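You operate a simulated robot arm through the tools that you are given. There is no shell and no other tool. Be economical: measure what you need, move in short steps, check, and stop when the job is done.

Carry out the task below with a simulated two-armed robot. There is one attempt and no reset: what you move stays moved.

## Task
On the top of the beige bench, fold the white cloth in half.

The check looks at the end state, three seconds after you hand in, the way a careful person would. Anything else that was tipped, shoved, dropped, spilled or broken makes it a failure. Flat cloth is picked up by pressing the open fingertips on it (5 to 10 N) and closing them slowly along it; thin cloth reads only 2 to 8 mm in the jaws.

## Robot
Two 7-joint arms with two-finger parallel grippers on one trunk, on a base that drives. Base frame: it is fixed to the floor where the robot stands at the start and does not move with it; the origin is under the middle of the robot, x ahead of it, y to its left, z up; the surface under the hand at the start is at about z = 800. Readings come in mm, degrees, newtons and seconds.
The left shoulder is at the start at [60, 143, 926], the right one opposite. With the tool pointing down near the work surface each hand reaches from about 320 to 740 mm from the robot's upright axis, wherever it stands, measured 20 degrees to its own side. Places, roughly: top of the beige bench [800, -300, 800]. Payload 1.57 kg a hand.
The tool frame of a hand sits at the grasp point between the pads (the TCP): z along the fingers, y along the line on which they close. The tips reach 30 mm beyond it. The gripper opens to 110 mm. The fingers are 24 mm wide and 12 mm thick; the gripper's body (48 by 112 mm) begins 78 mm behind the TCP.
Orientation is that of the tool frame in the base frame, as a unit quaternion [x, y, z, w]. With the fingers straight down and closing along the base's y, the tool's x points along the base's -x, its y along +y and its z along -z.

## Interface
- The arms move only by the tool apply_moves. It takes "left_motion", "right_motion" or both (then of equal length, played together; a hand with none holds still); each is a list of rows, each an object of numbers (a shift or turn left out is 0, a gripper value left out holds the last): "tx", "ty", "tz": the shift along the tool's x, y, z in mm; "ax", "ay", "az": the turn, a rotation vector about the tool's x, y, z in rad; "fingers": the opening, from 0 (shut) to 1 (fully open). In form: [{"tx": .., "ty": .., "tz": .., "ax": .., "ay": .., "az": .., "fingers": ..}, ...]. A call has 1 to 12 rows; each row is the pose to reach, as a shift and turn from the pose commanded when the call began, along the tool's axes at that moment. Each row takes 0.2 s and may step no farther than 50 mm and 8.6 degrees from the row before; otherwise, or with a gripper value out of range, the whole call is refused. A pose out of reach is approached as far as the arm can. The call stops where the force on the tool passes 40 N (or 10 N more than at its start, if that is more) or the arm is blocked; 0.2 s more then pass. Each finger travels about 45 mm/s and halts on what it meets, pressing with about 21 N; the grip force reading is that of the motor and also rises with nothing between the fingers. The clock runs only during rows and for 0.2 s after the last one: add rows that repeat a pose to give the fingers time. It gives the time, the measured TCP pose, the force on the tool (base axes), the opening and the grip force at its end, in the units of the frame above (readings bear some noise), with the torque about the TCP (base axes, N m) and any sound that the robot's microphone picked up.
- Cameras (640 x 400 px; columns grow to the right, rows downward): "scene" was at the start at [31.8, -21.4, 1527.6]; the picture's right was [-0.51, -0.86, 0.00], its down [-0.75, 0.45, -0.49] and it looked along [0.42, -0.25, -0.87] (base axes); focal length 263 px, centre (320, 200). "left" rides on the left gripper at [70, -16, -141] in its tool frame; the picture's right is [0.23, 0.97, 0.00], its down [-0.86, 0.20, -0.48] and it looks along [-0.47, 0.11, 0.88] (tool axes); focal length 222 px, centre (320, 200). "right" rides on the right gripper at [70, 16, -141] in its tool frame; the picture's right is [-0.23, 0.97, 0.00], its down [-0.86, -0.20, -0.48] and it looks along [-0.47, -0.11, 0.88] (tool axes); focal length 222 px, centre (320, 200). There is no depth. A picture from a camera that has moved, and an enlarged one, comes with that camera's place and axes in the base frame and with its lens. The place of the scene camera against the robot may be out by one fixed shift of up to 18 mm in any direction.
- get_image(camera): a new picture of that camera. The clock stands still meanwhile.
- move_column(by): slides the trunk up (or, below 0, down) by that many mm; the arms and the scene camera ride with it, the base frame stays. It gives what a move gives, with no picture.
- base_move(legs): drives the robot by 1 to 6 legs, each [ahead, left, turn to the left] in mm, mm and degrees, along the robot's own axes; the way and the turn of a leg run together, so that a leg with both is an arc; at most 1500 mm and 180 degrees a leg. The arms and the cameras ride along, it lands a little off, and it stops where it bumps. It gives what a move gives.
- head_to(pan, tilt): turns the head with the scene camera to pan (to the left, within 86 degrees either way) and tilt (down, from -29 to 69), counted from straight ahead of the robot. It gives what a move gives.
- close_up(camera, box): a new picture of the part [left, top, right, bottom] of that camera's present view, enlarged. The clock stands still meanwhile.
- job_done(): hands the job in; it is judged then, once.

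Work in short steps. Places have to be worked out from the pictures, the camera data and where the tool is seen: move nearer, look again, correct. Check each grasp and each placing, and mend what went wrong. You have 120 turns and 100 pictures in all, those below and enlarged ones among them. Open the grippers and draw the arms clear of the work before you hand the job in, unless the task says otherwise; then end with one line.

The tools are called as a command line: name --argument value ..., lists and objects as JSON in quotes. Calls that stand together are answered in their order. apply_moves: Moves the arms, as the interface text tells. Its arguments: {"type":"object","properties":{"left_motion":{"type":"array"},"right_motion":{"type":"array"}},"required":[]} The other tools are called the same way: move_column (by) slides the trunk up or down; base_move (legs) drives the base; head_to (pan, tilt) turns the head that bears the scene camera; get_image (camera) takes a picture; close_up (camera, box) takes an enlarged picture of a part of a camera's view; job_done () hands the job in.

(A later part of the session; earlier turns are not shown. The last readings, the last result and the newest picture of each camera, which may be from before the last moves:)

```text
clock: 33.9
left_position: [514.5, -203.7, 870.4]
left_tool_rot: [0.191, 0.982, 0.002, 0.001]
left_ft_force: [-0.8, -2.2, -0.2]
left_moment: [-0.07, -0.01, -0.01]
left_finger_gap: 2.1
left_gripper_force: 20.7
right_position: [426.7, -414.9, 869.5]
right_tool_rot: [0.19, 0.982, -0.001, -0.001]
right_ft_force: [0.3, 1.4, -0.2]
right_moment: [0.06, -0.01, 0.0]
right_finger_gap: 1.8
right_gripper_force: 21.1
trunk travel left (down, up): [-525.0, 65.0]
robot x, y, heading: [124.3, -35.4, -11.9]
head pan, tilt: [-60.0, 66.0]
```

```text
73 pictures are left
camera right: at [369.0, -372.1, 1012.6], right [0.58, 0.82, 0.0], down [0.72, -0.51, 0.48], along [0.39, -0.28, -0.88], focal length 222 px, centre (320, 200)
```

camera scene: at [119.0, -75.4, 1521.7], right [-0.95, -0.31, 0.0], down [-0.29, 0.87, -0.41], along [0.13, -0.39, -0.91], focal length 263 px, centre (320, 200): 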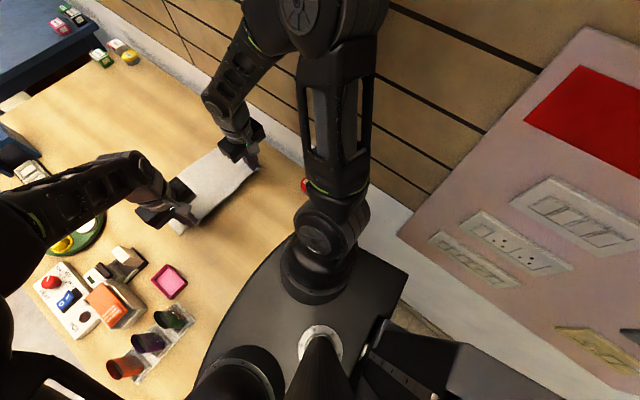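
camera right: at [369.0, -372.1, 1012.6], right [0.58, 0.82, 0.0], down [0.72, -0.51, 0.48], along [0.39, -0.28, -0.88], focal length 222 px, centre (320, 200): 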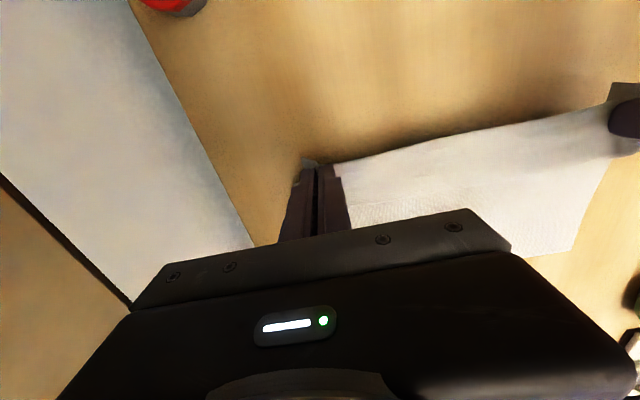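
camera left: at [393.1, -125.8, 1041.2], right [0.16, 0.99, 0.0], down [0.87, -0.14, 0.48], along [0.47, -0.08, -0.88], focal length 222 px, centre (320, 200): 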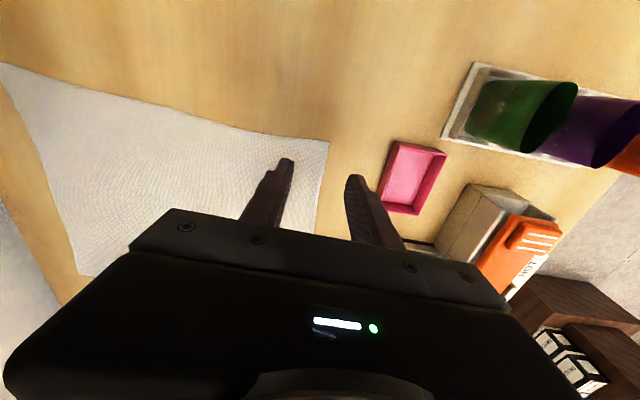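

Clear: the platform edge is well short of the boxes. I'll now carry both hands over in an arc along the fold direction, leaning the fingertips back toward the robot so the held edge turns over.

apply_moves --left_motion '[{"tx": -25, "tz": -25}, {"tx": -55, "tz": -42, "ay": 0.05}, {"tx": -85, "tz": -50, "ay": 0.12}, {"tx": -115, "tz": -48, "ay": 0.2}, {"tx": -140, "tz": -40, "ay": 0.28}, {"tx": -160, "tz": -28, "ay": 0.36}, {"tx": -172, "tz": -18, "ay": 0.4}, {"tx": -172, "tz": -18, "ay": 0.4}]' --right_motion '[{"tx": -25, "tz": -25}, {"tx": -55, "tz": -42, "ay": 0.05}, {"tx": -85, "tz": -50, "ay": 0.12}, {"tx": -115, "tz": -48, "ay": 0.2}, {"tx": -140, "tz": -40, "ay": 0.28}, {"tx": -160, "tz": -28, "ay": 0.36}, {"tx": -172, "tz": -18, "ay": 0.4}, {"tx": -172, "tz": -18, "ay": 0.4}]'

head_to --pan -20 --tilt 55

get_image --camera "scene"

get_image --camera "right"

get_image --camera "left"

```text
clock: 35.7
left_position: [609.2, -243.6, 918.5]
left_tool_rot: [0.191, 0.978, 0.017, -0.083]
left_ft_force: [-1.7, -11.9, 0.0]
left_moment: [-0.35, 0.08, 0.1]
left_finger_gap: 2.1
left_gripper_force: 20.8
left hand out of reach, approached as far as the arm can: row 4, 5, 6, 7, 8
right_position: [554.4, -471.6, 902.0]
right_tool_rot: [0.19, 0.966, 0.031, -0.175]
right_ft_force: [2.5, 12.5, 0.7]
right_moment: [0.37, -0.06, -0.05]
right_finger_gap: 1.6
right_gripper_force: 20.8
right hand out of reach, approached as far as the arm can: row 6, 7, 8
trunk travel left (down, up): [-525.0, 65.0]
robot x, y, heading: [126.1, -35.8, -11.8]
head pan, tilt: [-60.0, 66.0]
```

```text
clock: 36.7
left_position: [612.0, -242.2, 918.5]
left_tool_rot: [0.191, 0.978, 0.017, -0.084]
left_ft_force: [-2.9, -15.1, -0.2]
left_moment: [-0.44, 0.1, 0.12]
left_finger_gap: 2.3
left_gripper_force: 21.0
right_position: [555.2, -472.6, 901.0]
right_tool_rot: [0.19, 0.966, 0.031, -0.174]
right_ft_force: [3.1, 13.9, 2.2]
right_moment: [0.49, -0.11, -0.08]
right_finger_gap: 1.8
right_gripper_force: 20.7
trunk travel left (down, up): [-525.0, 65.0]
robot x, y, heading: [126.5, -40.0, -12.0]
head pan, tilt: [-20.0, 55.0]
```

```text
72 pictures are left
camera scene: at [161.6, -57.0, 1534.3], right [-0.53, -0.85, 0.0], down [-0.7, 0.43, -0.57], along [0.49, -0.3, -0.82], focal length 263 px, centre (320, 200)
```

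scene: 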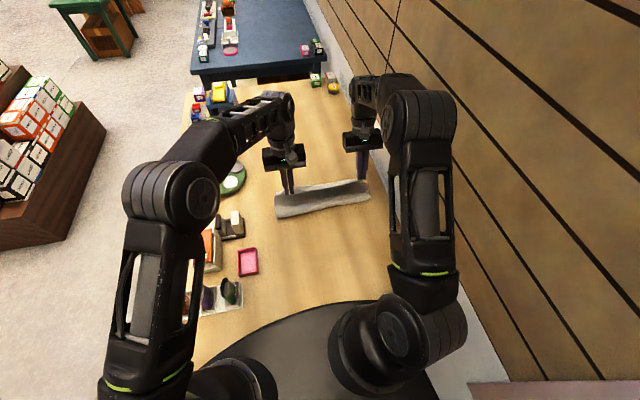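

```text
71 pictures are left
camera right: at [546.9, -449.4, 1058.6], right [0.56, 0.82, -0.09], down [0.82, -0.55, 0.15], along [0.08, -0.16, -0.98], focal length 222 px, centre (320, 200)
```

right: 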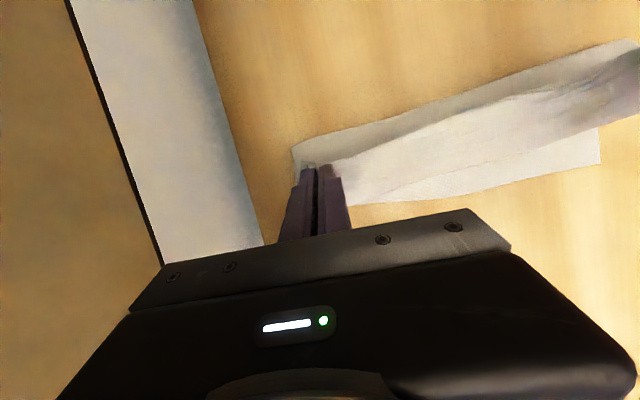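

```text
70 pictures are left
camera left: at [562.0, -240.9, 1069.8], right [0.16, 0.99, 0.04], down [0.93, -0.16, 0.33], along [0.33, -0.01, -0.94], focal length 222 px, centre (320, 200)
```

left: 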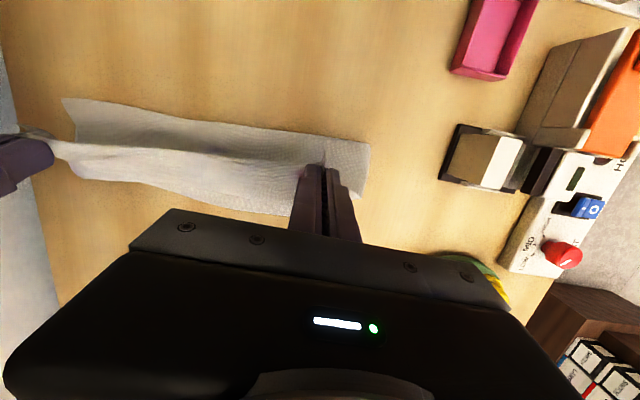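

The tilted pose is out of reach and the hands spread a little (15 N tension). I'll take out the tilt gradually and bring the hands slightly toward each other.

apply_moves --left_motion '[{"ay": -0.05, "ty": -2}, {"ay": -0.1, "ty": -4}, {"ay": -0.1, "ty": -4}]' --right_motion '[{"ay": -0.05, "ty": 2}, {"ay": -0.1, "ty": 4}, {"ay": -0.1, "ty": 4}]'

```text
clock: 37.5
left_position: [610.5, -245.4, 919.4]
left_tool_rot: [0.192, 0.981, 0.008, -0.034]
left_ft_force: [-1.2, -5.9, -1.1]
left_moment: [-0.11, 0.04, 0.03]
left_finger_gap: 2.2
left_gripper_force: 20.6
right_position: [554.8, -468.6, 900.5]
right_tool_rot: [0.19, 0.97, 0.028, -0.148]
right_ft_force: [1.3, 5.0, 0.1]
right_moment: [0.16, -0.04, -0.01]
right_finger_gap: 1.6
right_gripper_force: 21.0
trunk travel left (down, up): [-525.0, 65.0]
robot x, y, heading: [122.1, -35.8, -11.7]
head pan, tilt: [-20.0, 55.0]
```

Commands continue from the achieved pose, tension down to 5 N. Now I level the hands more and move both to the laying place: fingertips ~40 mm up, just short of the far edge.

apply_moves --left_motion '[{"tx": -15, "tz": 4, "ay": -0.03}, {"tx": -30, "tz": 10, "ay": -0.07}, {"tx": -45, "tz": 18, "ay": -0.07}, {"tx": -60, "tz": 30, "ay": -0.07}, {"tx": -75.5, "tz": 45, "ay": -0.07}, {"tx": -75.5, "tz": 45, "ay": -0.07}]' --right_motion '[{"tx": 0, "tz": 0, "ay": -0.05}, {"tx": -8, "tz": 1, "ay": -0.1}, {"tx": -18, "tz": 4, "ay": -0.15}, {"tx": -32, "tz": 10, "ay": -0.2}, {"tx": -46, "tz": 17, "ay": -0.2}, {"tx": -46, "tz": 17, "ay": -0.2}]'

get_image --camera "scene"

get_image --camera "right"

get_image --camera "left"

```text
clock: 38.9
left_position: [675.7, -273.1, 869.2]
left_tool_rot: [0.192, 0.981, 0.002, 0.0]
left_ft_force: [-0.2, -0.3, -0.3]
left_moment: [0.0, 0.02, -0.02]
left_finger_gap: 2.0
left_gripper_force: 20.9
right_position: [591.6, -483.3, 870.9]
right_tool_rot: [0.191, 0.98, 0.009, -0.049]
right_ft_force: [0.4, 0.8, -0.9]
right_moment: [0.02, 0.0, -0.01]
right_finger_gap: 2.0
right_gripper_force: 20.7
trunk travel left (down, up): [-525.0, 65.0]
robot x, y, heading: [126.5, -38.4, -11.6]
head pan, tilt: [-20.0, 55.0]
```

```text
69 pictures are left
camera scene: at [161.3, -56.7, 1534.4], right [-0.53, -0.85, 0.0], down [-0.7, 0.43, -0.57], along [0.49, -0.3, -0.82], focal length 263 px, centre (320, 200)
```

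scene: 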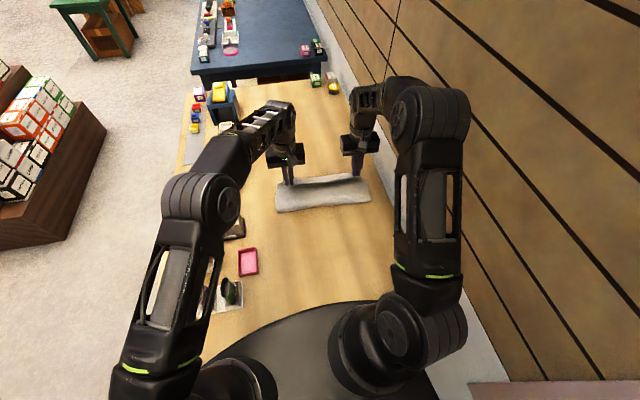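

```text
68 pictures are left
camera right: at [547.2, -446.4, 1019.9], right [0.57, 0.82, -0.02], down [0.76, -0.52, 0.39], along [0.31, -0.24, -0.92], focal length 222 px, centre (320, 200)
```

right: 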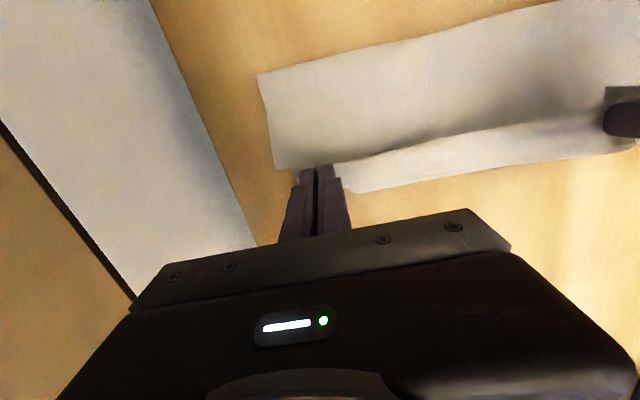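

```text
67 pictures are left
camera left: at [604.9, -261.1, 1010.1], right [0.16, 0.99, 0.0], down [0.87, -0.14, 0.48], along [0.47, -0.07, -0.88], focal length 222 px, centre (320, 200)
```

left: 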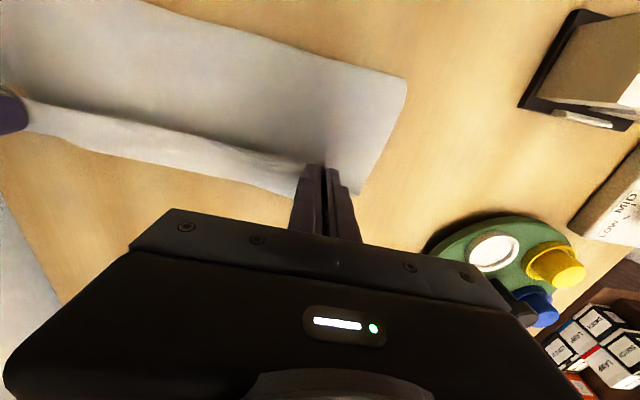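

Beautifully laid over. The lower layer's far edge is visible at about u = 773 and the fold line at ~640, so I'll advance ~32 mm and lower to ~18 mm above the bench before release.

apply_moves --left_motion '[{"tx": -11, "tz": 2}, {"tx": -22, "tz": 6}, {"tx": -32, "tz": 14}, {"tx": -32, "tz": 22}, {"tx": -32, "tz": 22}]' --right_motion '[{"tx": -11, "tz": 1}, {"tx": -23, "tz": 4}, {"tx": -33, "tz": 11}, {"tx": -34, "tz": 19}, {"tx": -34, "tz": 19}]'

get_image --camera "right"

get_image --camera "left"

close_up --camera "scene" --box '[240, 110, 400, 230]'

```text
clock: 40.1
left_position: [705.7, -283.8, 845.8]
left_tool_rot: [0.193, 0.981, 0.001, 0.0]
left_ft_force: [-0.3, 0.2, 0.4]
left_moment: [-0.03, 0.02, -0.03]
left_finger_gap: 2.4
left_gripper_force: 20.9
right_position: [621.0, -494.8, 850.6]
right_tool_rot: [0.19, 0.981, 0.009, -0.049]
right_ft_force: [-0.7, 0.6, -0.3]
right_moment: [0.02, 0.0, 0.04]
right_finger_gap: 1.8
right_gripper_force: 21.5
trunk travel left (down, up): [-525.0, 65.0]
robot x, y, heading: [124.6, -33.1, -11.8]
head pan, tilt: [-20.0, 55.0]
```

```text
66 pictures are left
camera right: at [577.0, -458.7, 997.7], right [0.57, 0.82, -0.02], down [0.76, -0.52, 0.39], along [0.31, -0.24, -0.92], focal length 222 px, centre (320, 200)
```

right: 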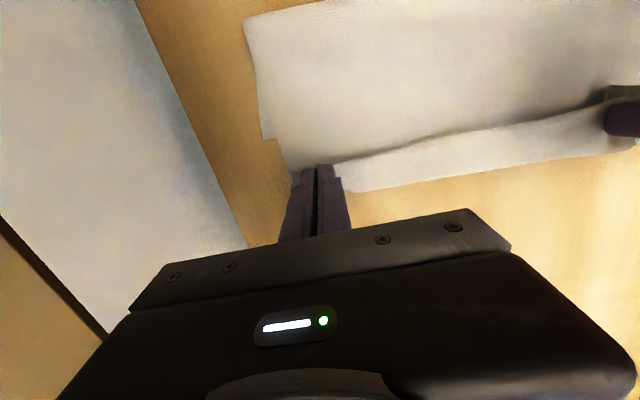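

```text
65 pictures are left
camera left: at [634.1, -272.9, 988.0], right [0.16, 0.99, 0.0], down [0.87, -0.14, 0.48], along [0.47, -0.07, -0.88], focal length 222 px, centre (320, 200)
```

left: 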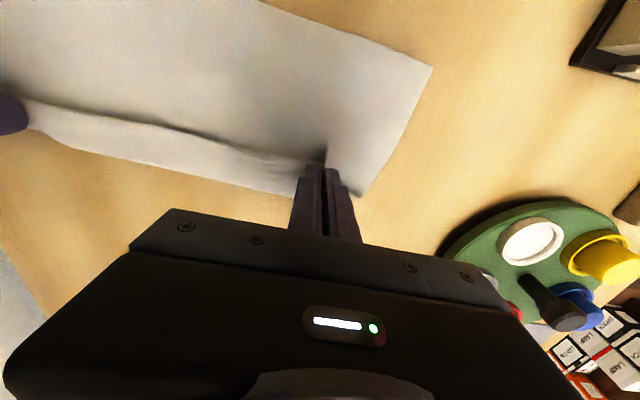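

```text
3.33 times, centred on (320, 170) of scene
camera zoom: at [161.6, -57.0, 1534.3], right [-0.53, -0.85, 0.0], down [-0.7, 0.43, -0.57], along [0.49, -0.3, -0.82], focal length 877 px, centre (320, 300)
```

zoom: 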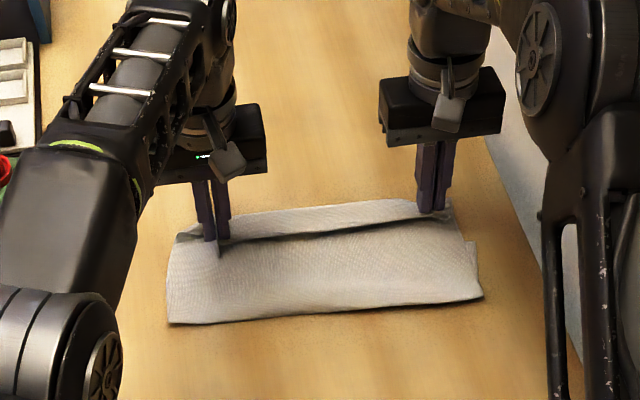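

The far strip seems to be a turned-back hem of the held edge rather than the lower layer. I'll look closer before releasing.

close_up --camera "right" --box '[200, 0, 640, 230]'

close_up --camera "left" --box '[0, 0, 460, 230]'

```text
1.45 times, centred on (420, 115) of right
camera zoom: at [577.0, -458.7, 997.7], right [0.57, 0.82, -0.02], down [0.76, -0.52, 0.39], along [0.31, -0.24, -0.92], focal length 323 px, centre (174, 324)
```

zoom: 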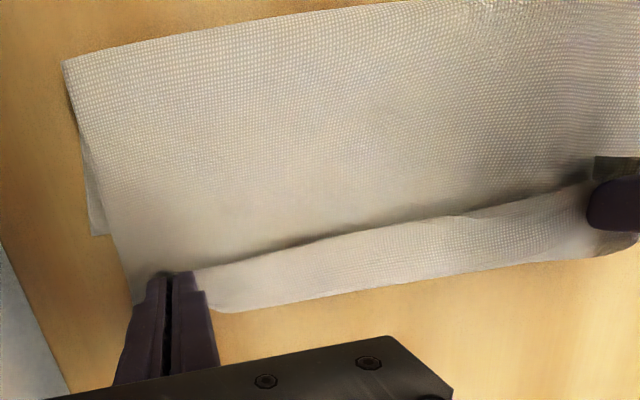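

```text
1.39 times, centred on (230, 115) of left
camera zoom: at [634.1, -272.9, 988.0], right [0.16, 0.99, 0.0], down [0.87, -0.14, 0.48], along [0.47, -0.07, -0.88], focal length 309 px, centre (445, 318)
```

zoom: 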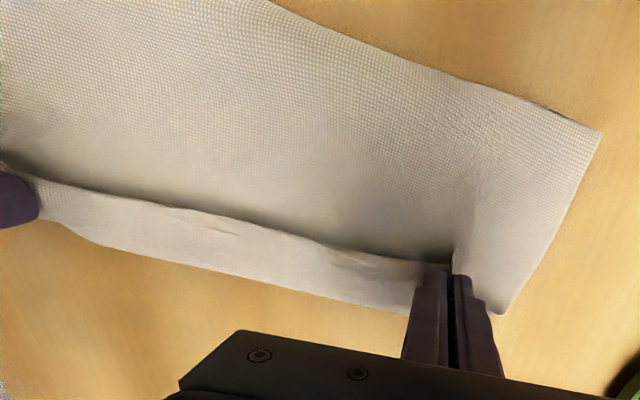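

Now clear: the lower layer's far-right corner B peeks out at u≈721 (the cloth slid ~25 mm when lifted), so the upper layer overshoots and its hem is turned back. I'll raise the hands back along the arc and re-lay shorter.

apply_moves --left_motion '[{"tx": 0, "tz": -30}, {"tx": 20, "tz": -55}, {"tx": 50, "tz": -75}, {"tx": 85, "tz": -86}, {"tx": 120, "tz": -88}, {"tx": 145, "tz": -88}, {"tx": 145, "tz": -88}]' --right_motion '[{"tx": 3, "tz": -30}, {"tx": 25, "tz": -52}, {"tx": 57, "tz": -68, "ay": -0.05}, {"tx": 92, "tz": -76, "ay": -0.1}, {"tx": 127, "tz": -76, "ay": -0.1}, {"tx": 154, "tz": -71, "ay": -0.1}, {"tx": 154, "tz": -71, "ay": -0.1}]'

close_up --camera "scene" --box '[240, 110, 400, 230]'

get_image --camera "right"

get_image --camera "left"

```text
clock: 41.7
left_position: [571.0, -229.3, 934.3]
left_tool_rot: [0.192, 0.981, 0.002, -0.001]
left_ft_force: [0.5, -0.6, 0.6]
left_moment: [-0.03, 0.0, 0.0]
left_finger_gap: 2.0
left_gripper_force: 21.3
left hand out of reach, approached as far as the arm can: row 1
right_position: [485.1, -440.4, 935.2]
right_tool_rot: [0.192, 0.981, 0.0, -0.001]
right_ft_force: [0.0, 1.0, -1.1]
right_moment: [0.08, 0.04, 0.02]
right_finger_gap: 1.9
right_gripper_force: 20.4
trunk travel left (down, up): [-525.0, 65.0]
robot x, y, heading: [123.6, -37.0, -11.7]
head pan, tilt: [-20.0, 55.0]
```

```text
3.33 times, centred on (320, 170) of scene
camera zoom: at [162.1, -57.1, 1534.3], right [-0.53, -0.85, 0.0], down [-0.7, 0.43, -0.57], along [0.49, -0.3, -0.82], focal length 877 px, centre (320, 300)
```

zoom: 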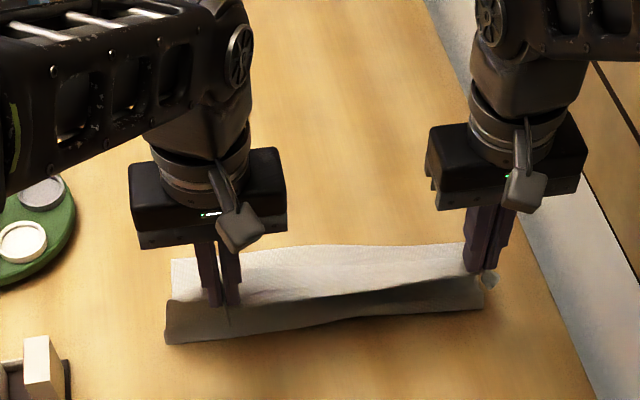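

```text
60 pictures are left
camera right: at [428.0, -398.1, 1078.0], right [0.58, 0.82, 0.0], down [0.72, -0.51, 0.48], along [0.39, -0.28, -0.88], focal length 222 px, centre (320, 200)
```

right: 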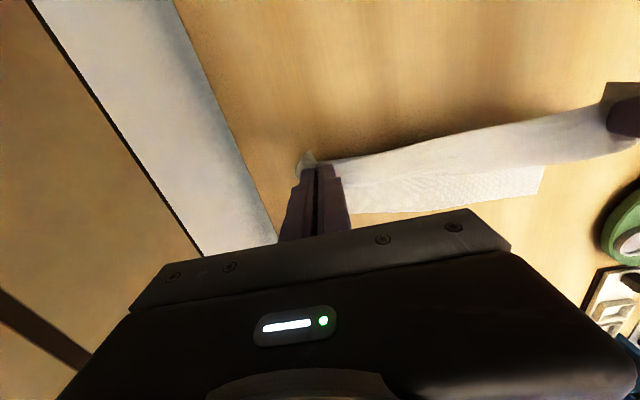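

```text
59 pictures are left
camera left: at [499.9, -218.2, 1076.0], right [0.16, 0.99, 0.0], down [0.87, -0.14, 0.48], along [0.47, -0.07, -0.88], focal length 222 px, centre (320, 200)
```

left: 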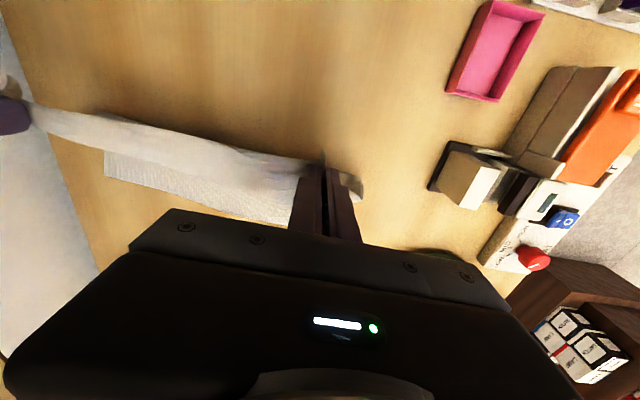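

Now I see the whole lower layer: far corners A ≈ u 751, B ≈ u 722 (cloth turned ~5°). Fold line should sit at u≈609 left, 581 right, but is at ~640, so I'll pull the hands back toward the robot to peel the fold line back before re-laying.

apply_moves --left_motion '[{"tx": 15, "tz": -4}, {"tx": 30, "tz": -8}, {"tx": 42, "tz": -10}, {"tx": 50, "tz": -10}, {"tx": 50, "tz": -10}]' --right_motion '[{"tx": 22, "tz": -4}, {"tx": 44, "tz": -8}, {"tx": 63, "tz": -10}, {"tx": 78, "tz": -10}, {"tx": 78, "tz": -10}]'

close_up --camera "scene" --box '[240, 110, 400, 230]'

get_image --camera "right"

get_image --camera "left"

```text
clock: 42.9
left_position: [529.6, -211.7, 943.3]
left_tool_rot: [0.192, 0.981, 0.001, -0.002]
left_ft_force: [-0.7, -0.4, -0.5]
left_moment: [-0.03, 0.02, 0.0]
left_finger_gap: 2.3
left_gripper_force: 21.5
right_position: [417.0, -409.0, 941.8]
right_tool_rot: [0.191, 0.982, -0.001, -0.004]
right_ft_force: [0.3, 0.3, 0.0]
right_moment: [0.0, 0.0, -0.03]
right_finger_gap: 1.6
right_gripper_force: 20.7
trunk travel left (down, up): [-525.0, 65.0]
robot x, y, heading: [124.4, -34.9, -11.7]
head pan, tilt: [-20.0, 55.0]
```

```text
3.33 times, centred on (320, 170) of scene
camera zoom: at [168.4, -56.9, 1533.3], right [-0.53, -0.85, 0.0], down [-0.7, 0.43, -0.57], along [0.48, -0.3, -0.82], focal length 877 px, centre (320, 300)
```

zoom: 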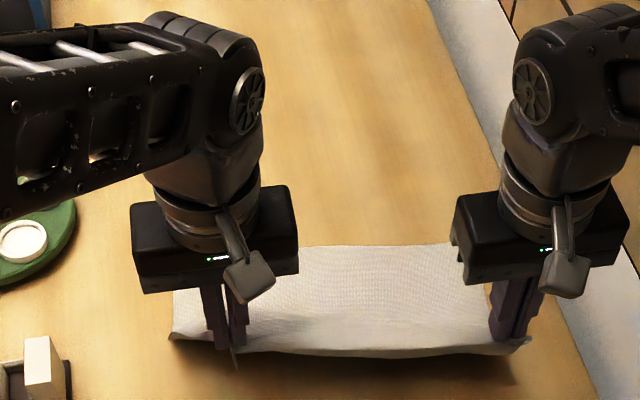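

```text
57 pictures are left
camera right: at [360.4, -368.3, 1084.8], right [0.58, 0.82, 0.0], down [0.72, -0.51, 0.47], along [0.38, -0.28, -0.88], focal length 222 px, centre (320, 200)
```

right: 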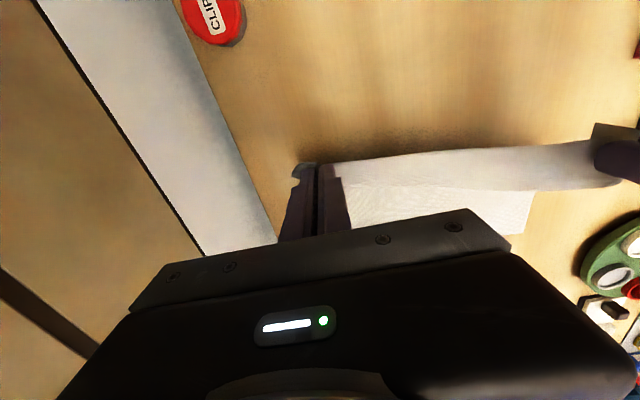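

```text
56 pictures are left
camera left: at [458.5, -200.3, 1084.6], right [0.16, 0.99, 0.0], down [0.87, -0.14, 0.47], along [0.47, -0.07, -0.88], focal length 222 px, centre (320, 200)
```

left: 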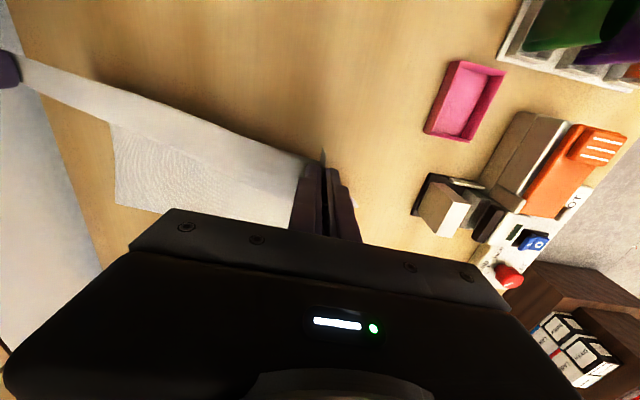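

Far edge stayed put (B ≈ u 727). Now I lay the upper layer over along an arc of ~120 mm radius, slowly, ending with the tips ~27 mm up, left at u≈732, right at u≈703.

apply_moves --left_motion '[{"tx": -20, "tz": -4}, {"tx": -42, "tz": -5}, {"tx": -65, "tz": -2}, {"tx": -88, "tz": 3}, {"tx": -110, "tz": 15, "ay": 0.03}, {"tx": -128, "tz": 35, "ay": 0.06}, {"tx": -145, "tz": 57, "ay": 0.1}, {"tx": -158, "tz": 75, "ay": 0.15}, {"tx": -165, "tz": 85, "ay": 0.15}, {"tx": -165, "tz": 85, "ay": 0.15}]' --right_motion '[{"tx": -20, "tz": -4}, {"tx": -42, "tz": -5}, {"tx": -65, "tz": -2}, {"tx": -88, "tz": 3}, {"tx": -110, "tz": 15, "ay": 0.03}, {"tx": -128, "tz": 35, "ay": 0.06}, {"tx": -145, "tz": 57, "ay": 0.1}, {"tx": -158, "tz": 75, "ay": 0.15}, {"tx": -165, "tz": 85, "ay": 0.15}, {"tx": -165, "tz": 85, "ay": 0.15}]'

close_up --camera "scene" --box '[240, 110, 400, 230]'

get_image --camera "right"

get_image --camera "left"

```text
clock: 45.1
left_position: [644.3, -272.1, 862.8]
left_tool_rot: [0.185, 0.98, 0.022, -0.063]
left_ft_force: [0.0, 0.1, -0.1]
left_moment: [-0.01, 0.06, -0.02]
left_finger_gap: 2.2
left_gripper_force: 21.2
left hand out of reach, approached as far as the arm can: row 8, 9, 10
right_position: [566.4, -472.3, 858.6]
right_tool_rot: [0.191, 0.979, 0.014, -0.074]
right_ft_force: [0.4, 0.2, -0.2]
right_moment: [0.01, 0.02, -0.01]
right_finger_gap: 1.9
right_gripper_force: 21.0
trunk travel left (down, up): [-525.0, 65.0]
robot x, y, heading: [124.0, -39.7, -11.9]
head pan, tilt: [-20.0, 55.0]
```

```text
3.33 times, centred on (320, 170) of scene
camera zoom: at [163.2, -57.3, 1534.3], right [-0.53, -0.85, 0.0], down [-0.7, 0.43, -0.57], along [0.49, -0.3, -0.82], focal length 877 px, centre (320, 300)
```

zoom: 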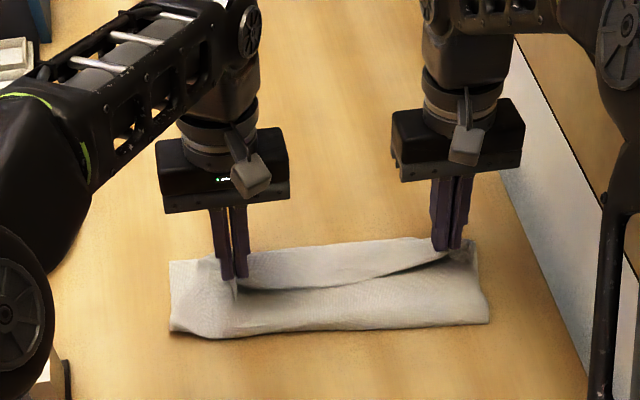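

```text
54 pictures are left
camera right: at [529.5, -438.7, 1010.2], right [0.57, 0.82, -0.04], down [0.78, -0.53, 0.34], along [0.26, -0.22, -0.94], focal length 222 px, centre (320, 200)
```

right: 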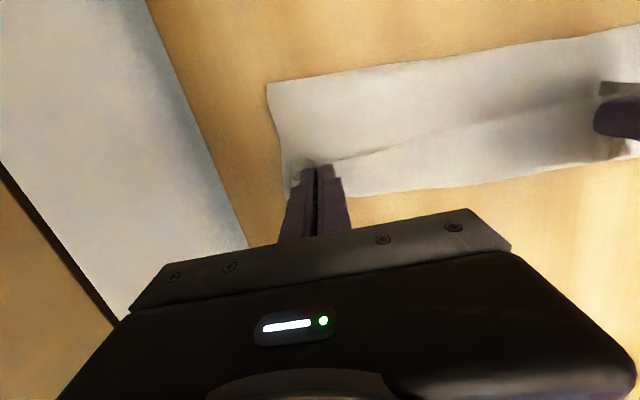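

```text
53 pictures are left
camera left: at [589.9, -271.5, 1010.4], right [0.15, 0.99, 0.05], down [0.92, -0.15, 0.36], along [0.37, -0.01, -0.93], focal length 222 px, centre (320, 200)
```

left: 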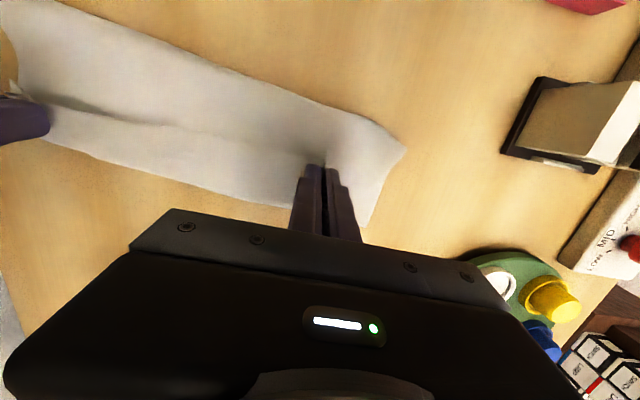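

Left fell short again due to the tilt. I'll level the left hand and bring it forward to tip u≈732, right slightly forward to ≈709, both ~25 mm up.

apply_moves --left_motion '[{"tx": 0, "ty": 2, "ay": -0.07, "ax": 0.01}, {"tx": -8, "ty": 4, "ay": -0.13, "ax": 0.018, "az": 0.013}, {"tx": -18, "ty": 7, "tz": 1, "ay": -0.13, "ax": 0.018, "az": 0.013}, {"tx": -28, "ty": 10, "tz": 2, "ay": -0.13, "ax": 0.018, "az": 0.013}, {"tx": -34, "ty": 12, "tz": 4, "ay": -0.13, "ax": 0.018, "az": 0.013}, {"tx": -34, "ty": 12, "tz": 4, "ay": -0.13, "ax": 0.018, "az": 0.013}]' --right_motion '[{"tx": 0}, {"tx": 0}, {"tx": -4}, {"tx": -8, "tz": 1}, {"tx": -12, "tz": 2}, {"tx": -12, "tz": 2}]'

close_up --camera "right" --box '[200, 0, 640, 230]'

close_up --camera "left" --box '[0, 0, 460, 230]'

```text
clock: 46.5
left_position: [678.2, -273.6, 851.4]
left_tool_rot: [0.197, 0.98, -0.005, -0.013]
left_ft_force: [-0.4, -0.2, -0.4]
left_moment: [-0.01, -0.01, 0.0]
left_finger_gap: 2.1
left_gripper_force: 21.3
right_position: [576.7, -476.1, 857.1]
right_tool_rot: [0.191, 0.979, 0.015, -0.075]
right_ft_force: [0.5, 0.7, 0.2]
right_moment: [0.02, 0.0, -0.03]
right_finger_gap: 1.6
right_gripper_force: 21.1
trunk travel left (down, up): [-525.0, 65.0]
robot x, y, heading: [124.2, -35.9, -11.8]
head pan, tilt: [-20.0, 55.0]
```

```text
1.45 times, centred on (420, 115) of right
camera zoom: at [539.7, -443.3, 1007.1], right [0.57, 0.82, -0.03], down [0.78, -0.53, 0.34], along [0.26, -0.22, -0.94], focal length 323 px, centre (174, 324)
```

zoom: 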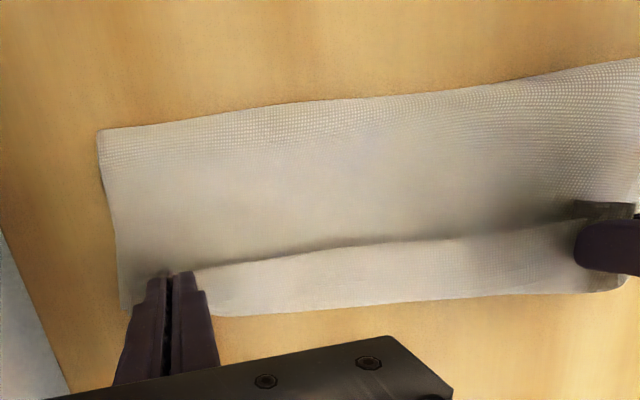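

```text
1.39 times, centred on (230, 115) of left
camera zoom: at [611.4, -260.8, 995.1], right [0.17, 0.99, -0.01], down [0.88, -0.14, 0.46], along [0.45, -0.09, -0.89], focal length 309 px, centre (445, 318)
```

zoom: 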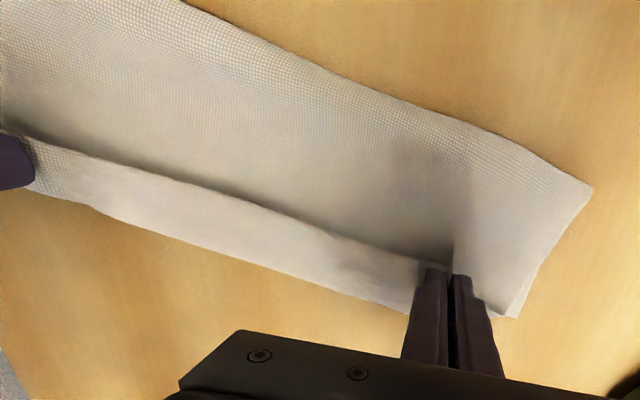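

The hems are roughly at the far edge. I'll release both hands by opening modestly, then raise straight up to look.

apply_moves --left_motion '[{"fingers": 0.15}, {"fingers": 0.3}, {"fingers": 0.3}, {"fingers": 0.3}, {"tz": -30}, {"tz": -70}, {"tz": -110}, {"tz": -110}]' --right_motion '[{"fingers": 0.15}, {"fingers": 0.3}, {"fingers": 0.3}, {"fingers": 0.3}, {"tz": -30}, {"tz": -70}, {"tz": -110}, {"tz": -110}]'

close_up --camera "scene" --box '[240, 110, 400, 230]'

get_image --camera "right"

get_image --camera "left"

```text
clock: 48.3
left_position: [680.8, -273.4, 932.7]
left_tool_rot: [0.198, 0.98, -0.007, -0.012]
left_ft_force: [0.1, -0.1, -0.4]
left_moment: [0.0, -0.04, 0.01]
left_finger_gap: 33.0
left_gripper_force: 0.1
left hand out of reach, approached as far as the arm can: row 7, 8
right_position: [591.3, -482.3, 965.0]
right_tool_rot: [0.191, 0.979, 0.015, -0.074]
right_ft_force: [0.3, -0.7, 0.0]
right_moment: [0.03, -0.01, 0.06]
right_finger_gap: 32.9
right_gripper_force: 0.0
trunk travel left (down, up): [-525.0, 65.0]
robot x, y, heading: [122.0, -40.6, -11.8]
head pan, tilt: [-20.0, 55.0]
```

```text
3.33 times, centred on (320, 170) of scene
camera zoom: at [161.0, -57.7, 1534.3], right [-0.53, -0.85, 0.0], down [-0.7, 0.43, -0.57], along [0.49, -0.3, -0.82], focal length 877 px, centre (320, 300)
```

zoom: 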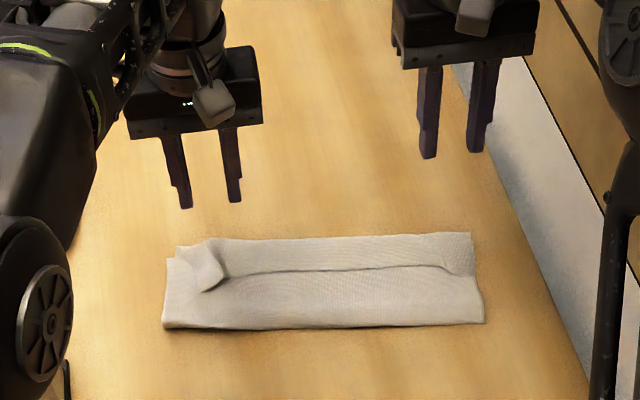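

```text
49 pictures are left
camera right: at [554.5, -449.8, 1116.1], right [0.57, 0.82, -0.03], down [0.78, -0.53, 0.34], along [0.26, -0.22, -0.94], focal length 222 px, centre (320, 200)
```

right: 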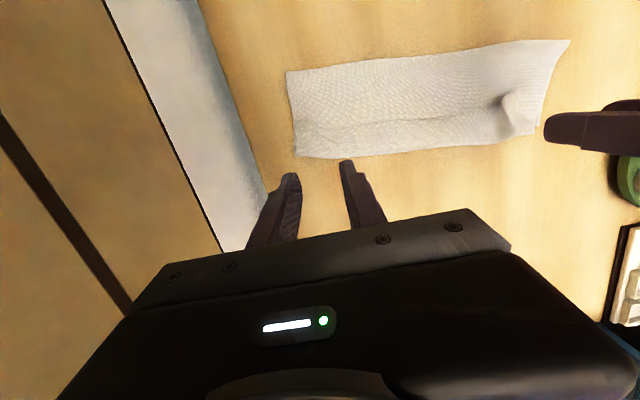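

```text
48 pictures are left
camera left: at [612.8, -260.1, 1074.7], right [0.17, 0.99, -0.01], down [0.88, -0.14, 0.46], along [0.45, -0.09, -0.89], focal length 222 px, centre (320, 200)
```

left: 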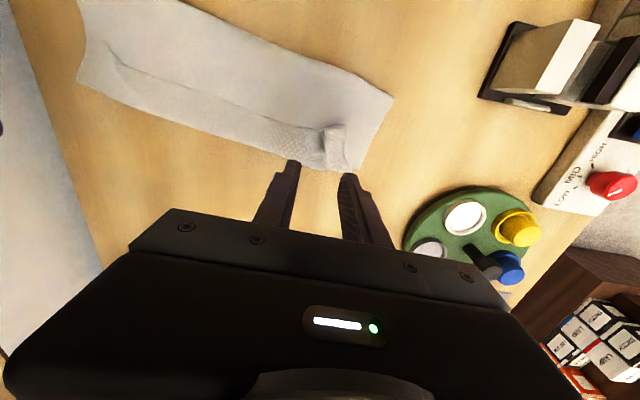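

Released; the fold looks neat with a hem strip near the far edge and a curled flap at left. I'll zoom in to tell which layer that strip belongs to.

close_up --camera "scene" --box '[275, 160, 365, 216]'

close_up --camera "left" --box '[200, 70, 420, 207]'

close_up --camera "right" --box '[260, 30, 480, 167]'

```text
7.11 times, centred on (320, 188) of scene
camera zoom: at [161.0, -57.7, 1534.3], right [-0.53, -0.85, 0.0], down [-0.7, 0.43, -0.57], along [0.49, -0.3, -0.82], focal length 1872 px, centre (320, 285)
```

zoom: 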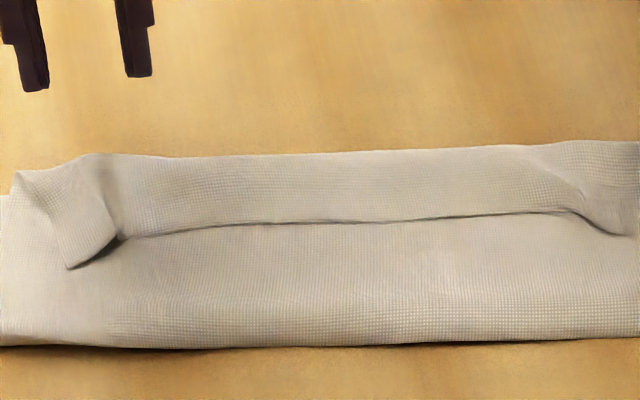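

```text
2.91 times, centred on (310, 138) of left
camera zoom: at [612.8, -260.1, 1074.7], right [0.17, 0.99, -0.01], down [0.88, -0.14, 0.46], along [0.45, -0.09, -0.89], focal length 646 px, centre (349, 379)
```

zoom: 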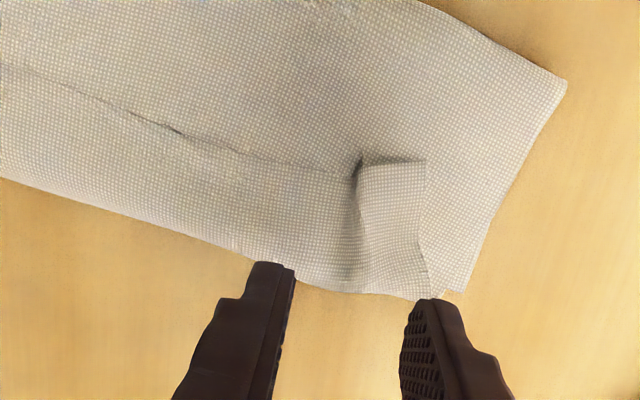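

```text
2.91 times, centred on (370, 98) of right
camera zoom: at [554.5, -449.8, 1116.1], right [0.57, 0.82, -0.03], down [0.78, -0.53, 0.34], along [0.26, -0.22, -0.94], focal length 646 px, centre (174, 495)
```

zoom: 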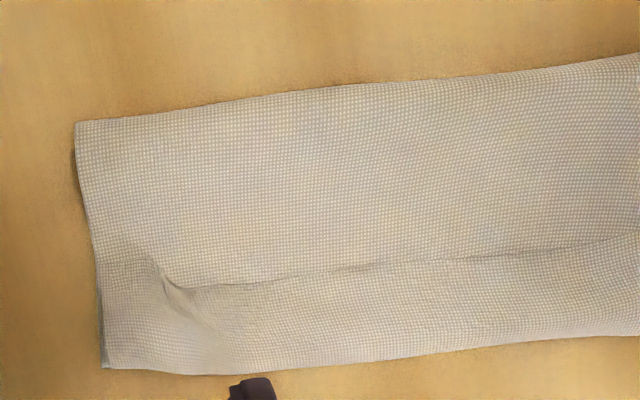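

The held edge ended turned back as a ~43 mm hem. I'll unroll it: with fingers opened wide (two contact points per hand), set the tips just behind the hem's free edge and sweep it outward. First position above, levelled.

apply_moves --left_motion '[{"tx": 12, "ty": -3, "ay": -0.021, "ax": -0.018, "fingers": 0.8}, {"tx": 26, "ty": -6, "tz": 10, "ay": -0.021, "ax": -0.018}, {"tx": 40, "ty": -11, "tz": 30, "ay": -0.021, "ax": -0.018}, {"tx": 40, "ty": -11, "tz": 60, "ay": -0.021, "ax": -0.018}, {"tx": 40, "ty": -11, "tz": 84, "ay": -0.021, "ax": -0.018}, {"tx": 40, "ty": -11, "tz": 84, "ay": -0.021, "ax": -0.018}]' --right_motion '[{"tx": 15, "ty": 5, "tz": 10, "ay": -0.08, "fingers": 0.8}, {"tx": 30, "ty": 10, "tz": 35, "ay": -0.15}, {"tx": 40, "ty": 16, "tz": 65, "ay": -0.15}, {"tx": 40, "ty": 16, "tz": 95, "ay": -0.15}, {"tx": 40, "ty": 16, "tz": 122, "ay": -0.15}, {"tx": 40, "ty": 16, "tz": 122, "ay": -0.15}]'

close_up --camera "scene" --box '[240, 110, 400, 230]'

get_image --camera "left"

get_image --camera "right"

```text
clock: 49.7
left_position: [637.0, -271.1, 848.2]
left_tool_rot: [0.198, 0.98, 0.001, 0.0]
left_ft_force: [-0.4, 0.7, 0.5]
left_moment: [0.02, 0.01, -0.01]
left_finger_gap: 88.0
left_gripper_force: 0.1
right_position: [544.2, -445.7, 850.5]
right_tool_rot: [0.192, 0.981, 0.0, 0.0]
right_ft_force: [0.2, 0.6, -0.3]
right_moment: [-0.02, 0.02, -0.07]
right_finger_gap: 88.0
right_gripper_force: 0.1
trunk travel left (down, up): [-525.0, 65.0]
robot x, y, heading: [122.2, -38.1, -11.6]
head pan, tilt: [-20.0, 55.0]
```

```text
3.33 times, centred on (320, 170) of scene
camera zoom: at [161.5, -56.9, 1534.3], right [-0.53, -0.85, 0.0], down [-0.7, 0.43, -0.57], along [0.49, -0.3, -0.82], focal length 877 px, centre (320, 300)
```

zoom: 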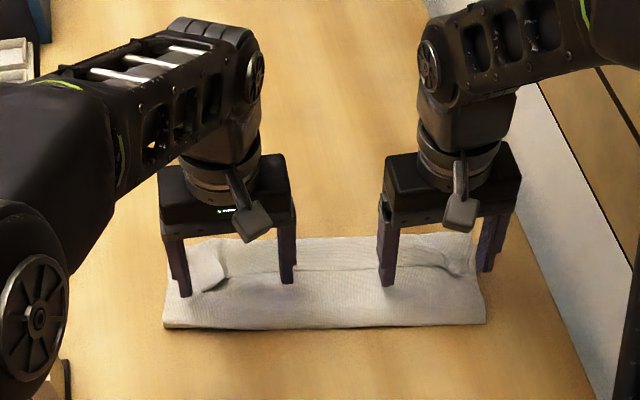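

```text
43 pictures are left
camera left: at [566.2, -258.0, 989.9], right [0.17, 0.99, 0.0], down [0.87, -0.15, 0.48], along [0.47, -0.08, -0.88], focal length 222 px, centre (320, 200)
```

left: 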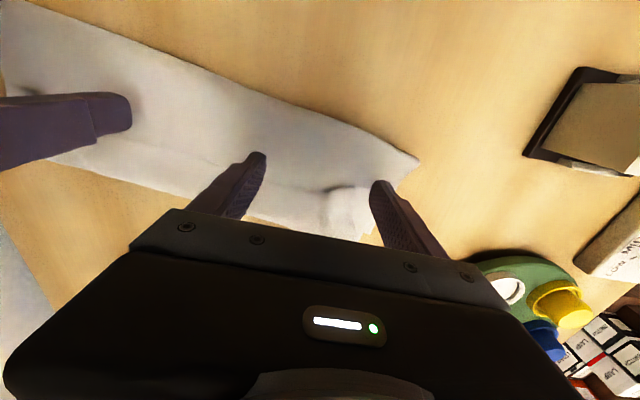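

```text
42 pictures are left
camera right: at [486.9, -404.2, 992.2], right [0.58, 0.82, 0.0], down [0.72, -0.51, 0.48], along [0.39, -0.28, -0.88], focal length 222 px, centre (320, 200)
```

right: 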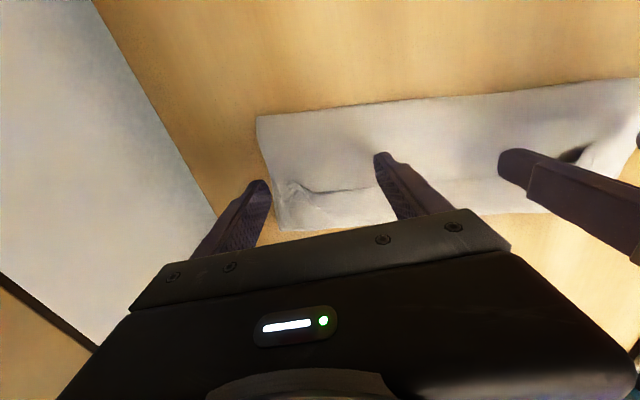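

Tips are over the upper layer just behind the hem edge. I'll shift both slightly inward and lower to about 3–4 mm above the table, checking force.

apply_moves --left_motion '[{"ty": -8}, {"ty": -8, "tz": 7}, {"ty": -8, "tz": 14}, {"ty": -8, "tz": 14}]' --right_motion '[{"ty": 12}, {"ty": 12, "tz": 8}, {"ty": 12, "tz": 16}, {"ty": 12, "tz": 16}]'

```text
clock: 50.7
left_position: [634.9, -276.5, 836.3]
left_tool_rot: [0.198, 0.98, 0.001, 0.0]
left_ft_force: [0.2, -0.3, -0.4]
left_moment: [0.0, -0.03, 0.01]
left_finger_gap: 87.8
left_gripper_force: 0.1
right_position: [547.6, -435.0, 834.9]
right_tool_rot: [0.191, 0.982, 0.0, -0.001]
right_ft_force: [0.3, 0.1, 0.4]
right_moment: [-0.01, 0.02, 0.0]
right_finger_gap: 88.0
right_gripper_force: 0.1
trunk travel left (down, up): [-525.0, 65.0]
robot x, y, heading: [122.6, -32.7, -12.1]
head pan, tilt: [-20.0, 55.0]
```

No contact yet. Lowering 2.5 mm more, then sweeping outward 70 mm.

apply_moves --left_motion '[{"tz": 2.5}, {"tz": 2.5, "tx": -10}, {"tz": 2.5, "tx": -20}, {"tz": 2.5, "tx": -30}, {"tz": 2.5, "tx": -40}, {"tz": 2.5, "tx": -50}, {"tz": 2.5, "tx": -60}, {"tz": 2.5, "tx": -70}, {"tz": 2.5, "tx": -70}]' --right_motion '[{"tz": 2}, {"tz": 2, "tx": -10}, {"tz": 2, "tx": -20}, {"tz": 2, "tx": -30}, {"tz": 2, "tx": -40}, {"tz": 2, "tx": -50}, {"tz": 2, "tx": -60}, {"tz": 2, "tx": -70}, {"tz": 2, "tx": -70}]'

close_up --camera "scene" --box '[240, 110, 400, 230]'

get_image --camera "left"

get_image --camera "right"

```text
clock: 52.7
left_position: [690.2, -298.9, 831.6]
left_tool_rot: [0.198, 0.98, 0.001, 0.0]
left_ft_force: [-0.4, -0.2, 0.5]
left_moment: [0.02, -0.06, 0.0]
left_finger_gap: 87.7
left_gripper_force: 0.1
left hand out of reach, approached as far as the arm can: row 8, 9
right_position: [614.8, -462.0, 832.0]
right_tool_rot: [0.191, 0.982, 0.0, 0.0]
right_ft_force: [-0.5, 0.1, 4.7]
right_moment: [-0.18, 0.1, -0.06]
right_finger_gap: 87.6
right_gripper_force: 0.1
trunk travel left (down, up): [-525.0, 65.0]
robot x, y, heading: [121.0, -37.5, -11.8]
head pan, tilt: [-20.0, 55.0]
```

```text
3.33 times, centred on (320, 170) of scene
camera zoom: at [161.2, -56.6, 1534.4], right [-0.53, -0.85, 0.0], down [-0.7, 0.43, -0.57], along [0.49, -0.3, -0.82], focal length 877 px, centre (320, 300)
```

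zoom: 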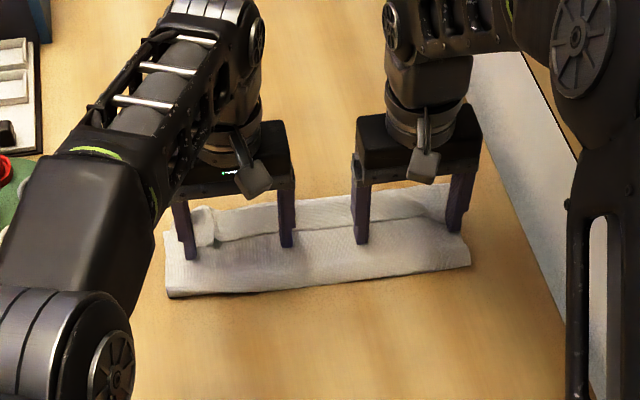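

```text
40 pictures are left
camera left: at [617.9, -287.3, 973.5], right [0.17, 0.99, 0.0], down [0.87, -0.15, 0.48], along [0.47, -0.08, -0.88], focal length 222 px, centre (320, 200)
```

left: 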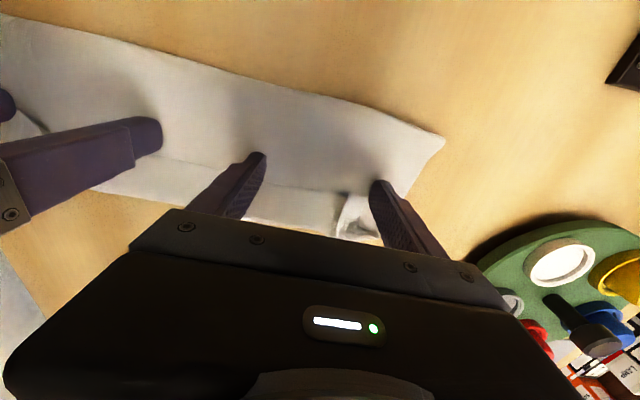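

```text
39 pictures are left
camera right: at [556.4, -420.2, 974.8], right [0.58, 0.82, 0.0], down [0.72, -0.51, 0.48], along [0.39, -0.28, -0.88], focal length 222 px, centre (320, 200)
```

right: 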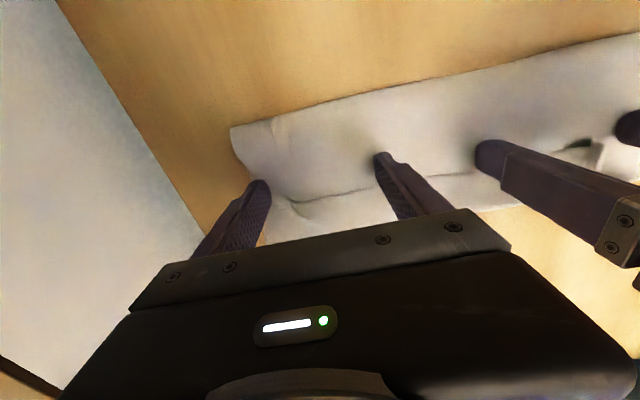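

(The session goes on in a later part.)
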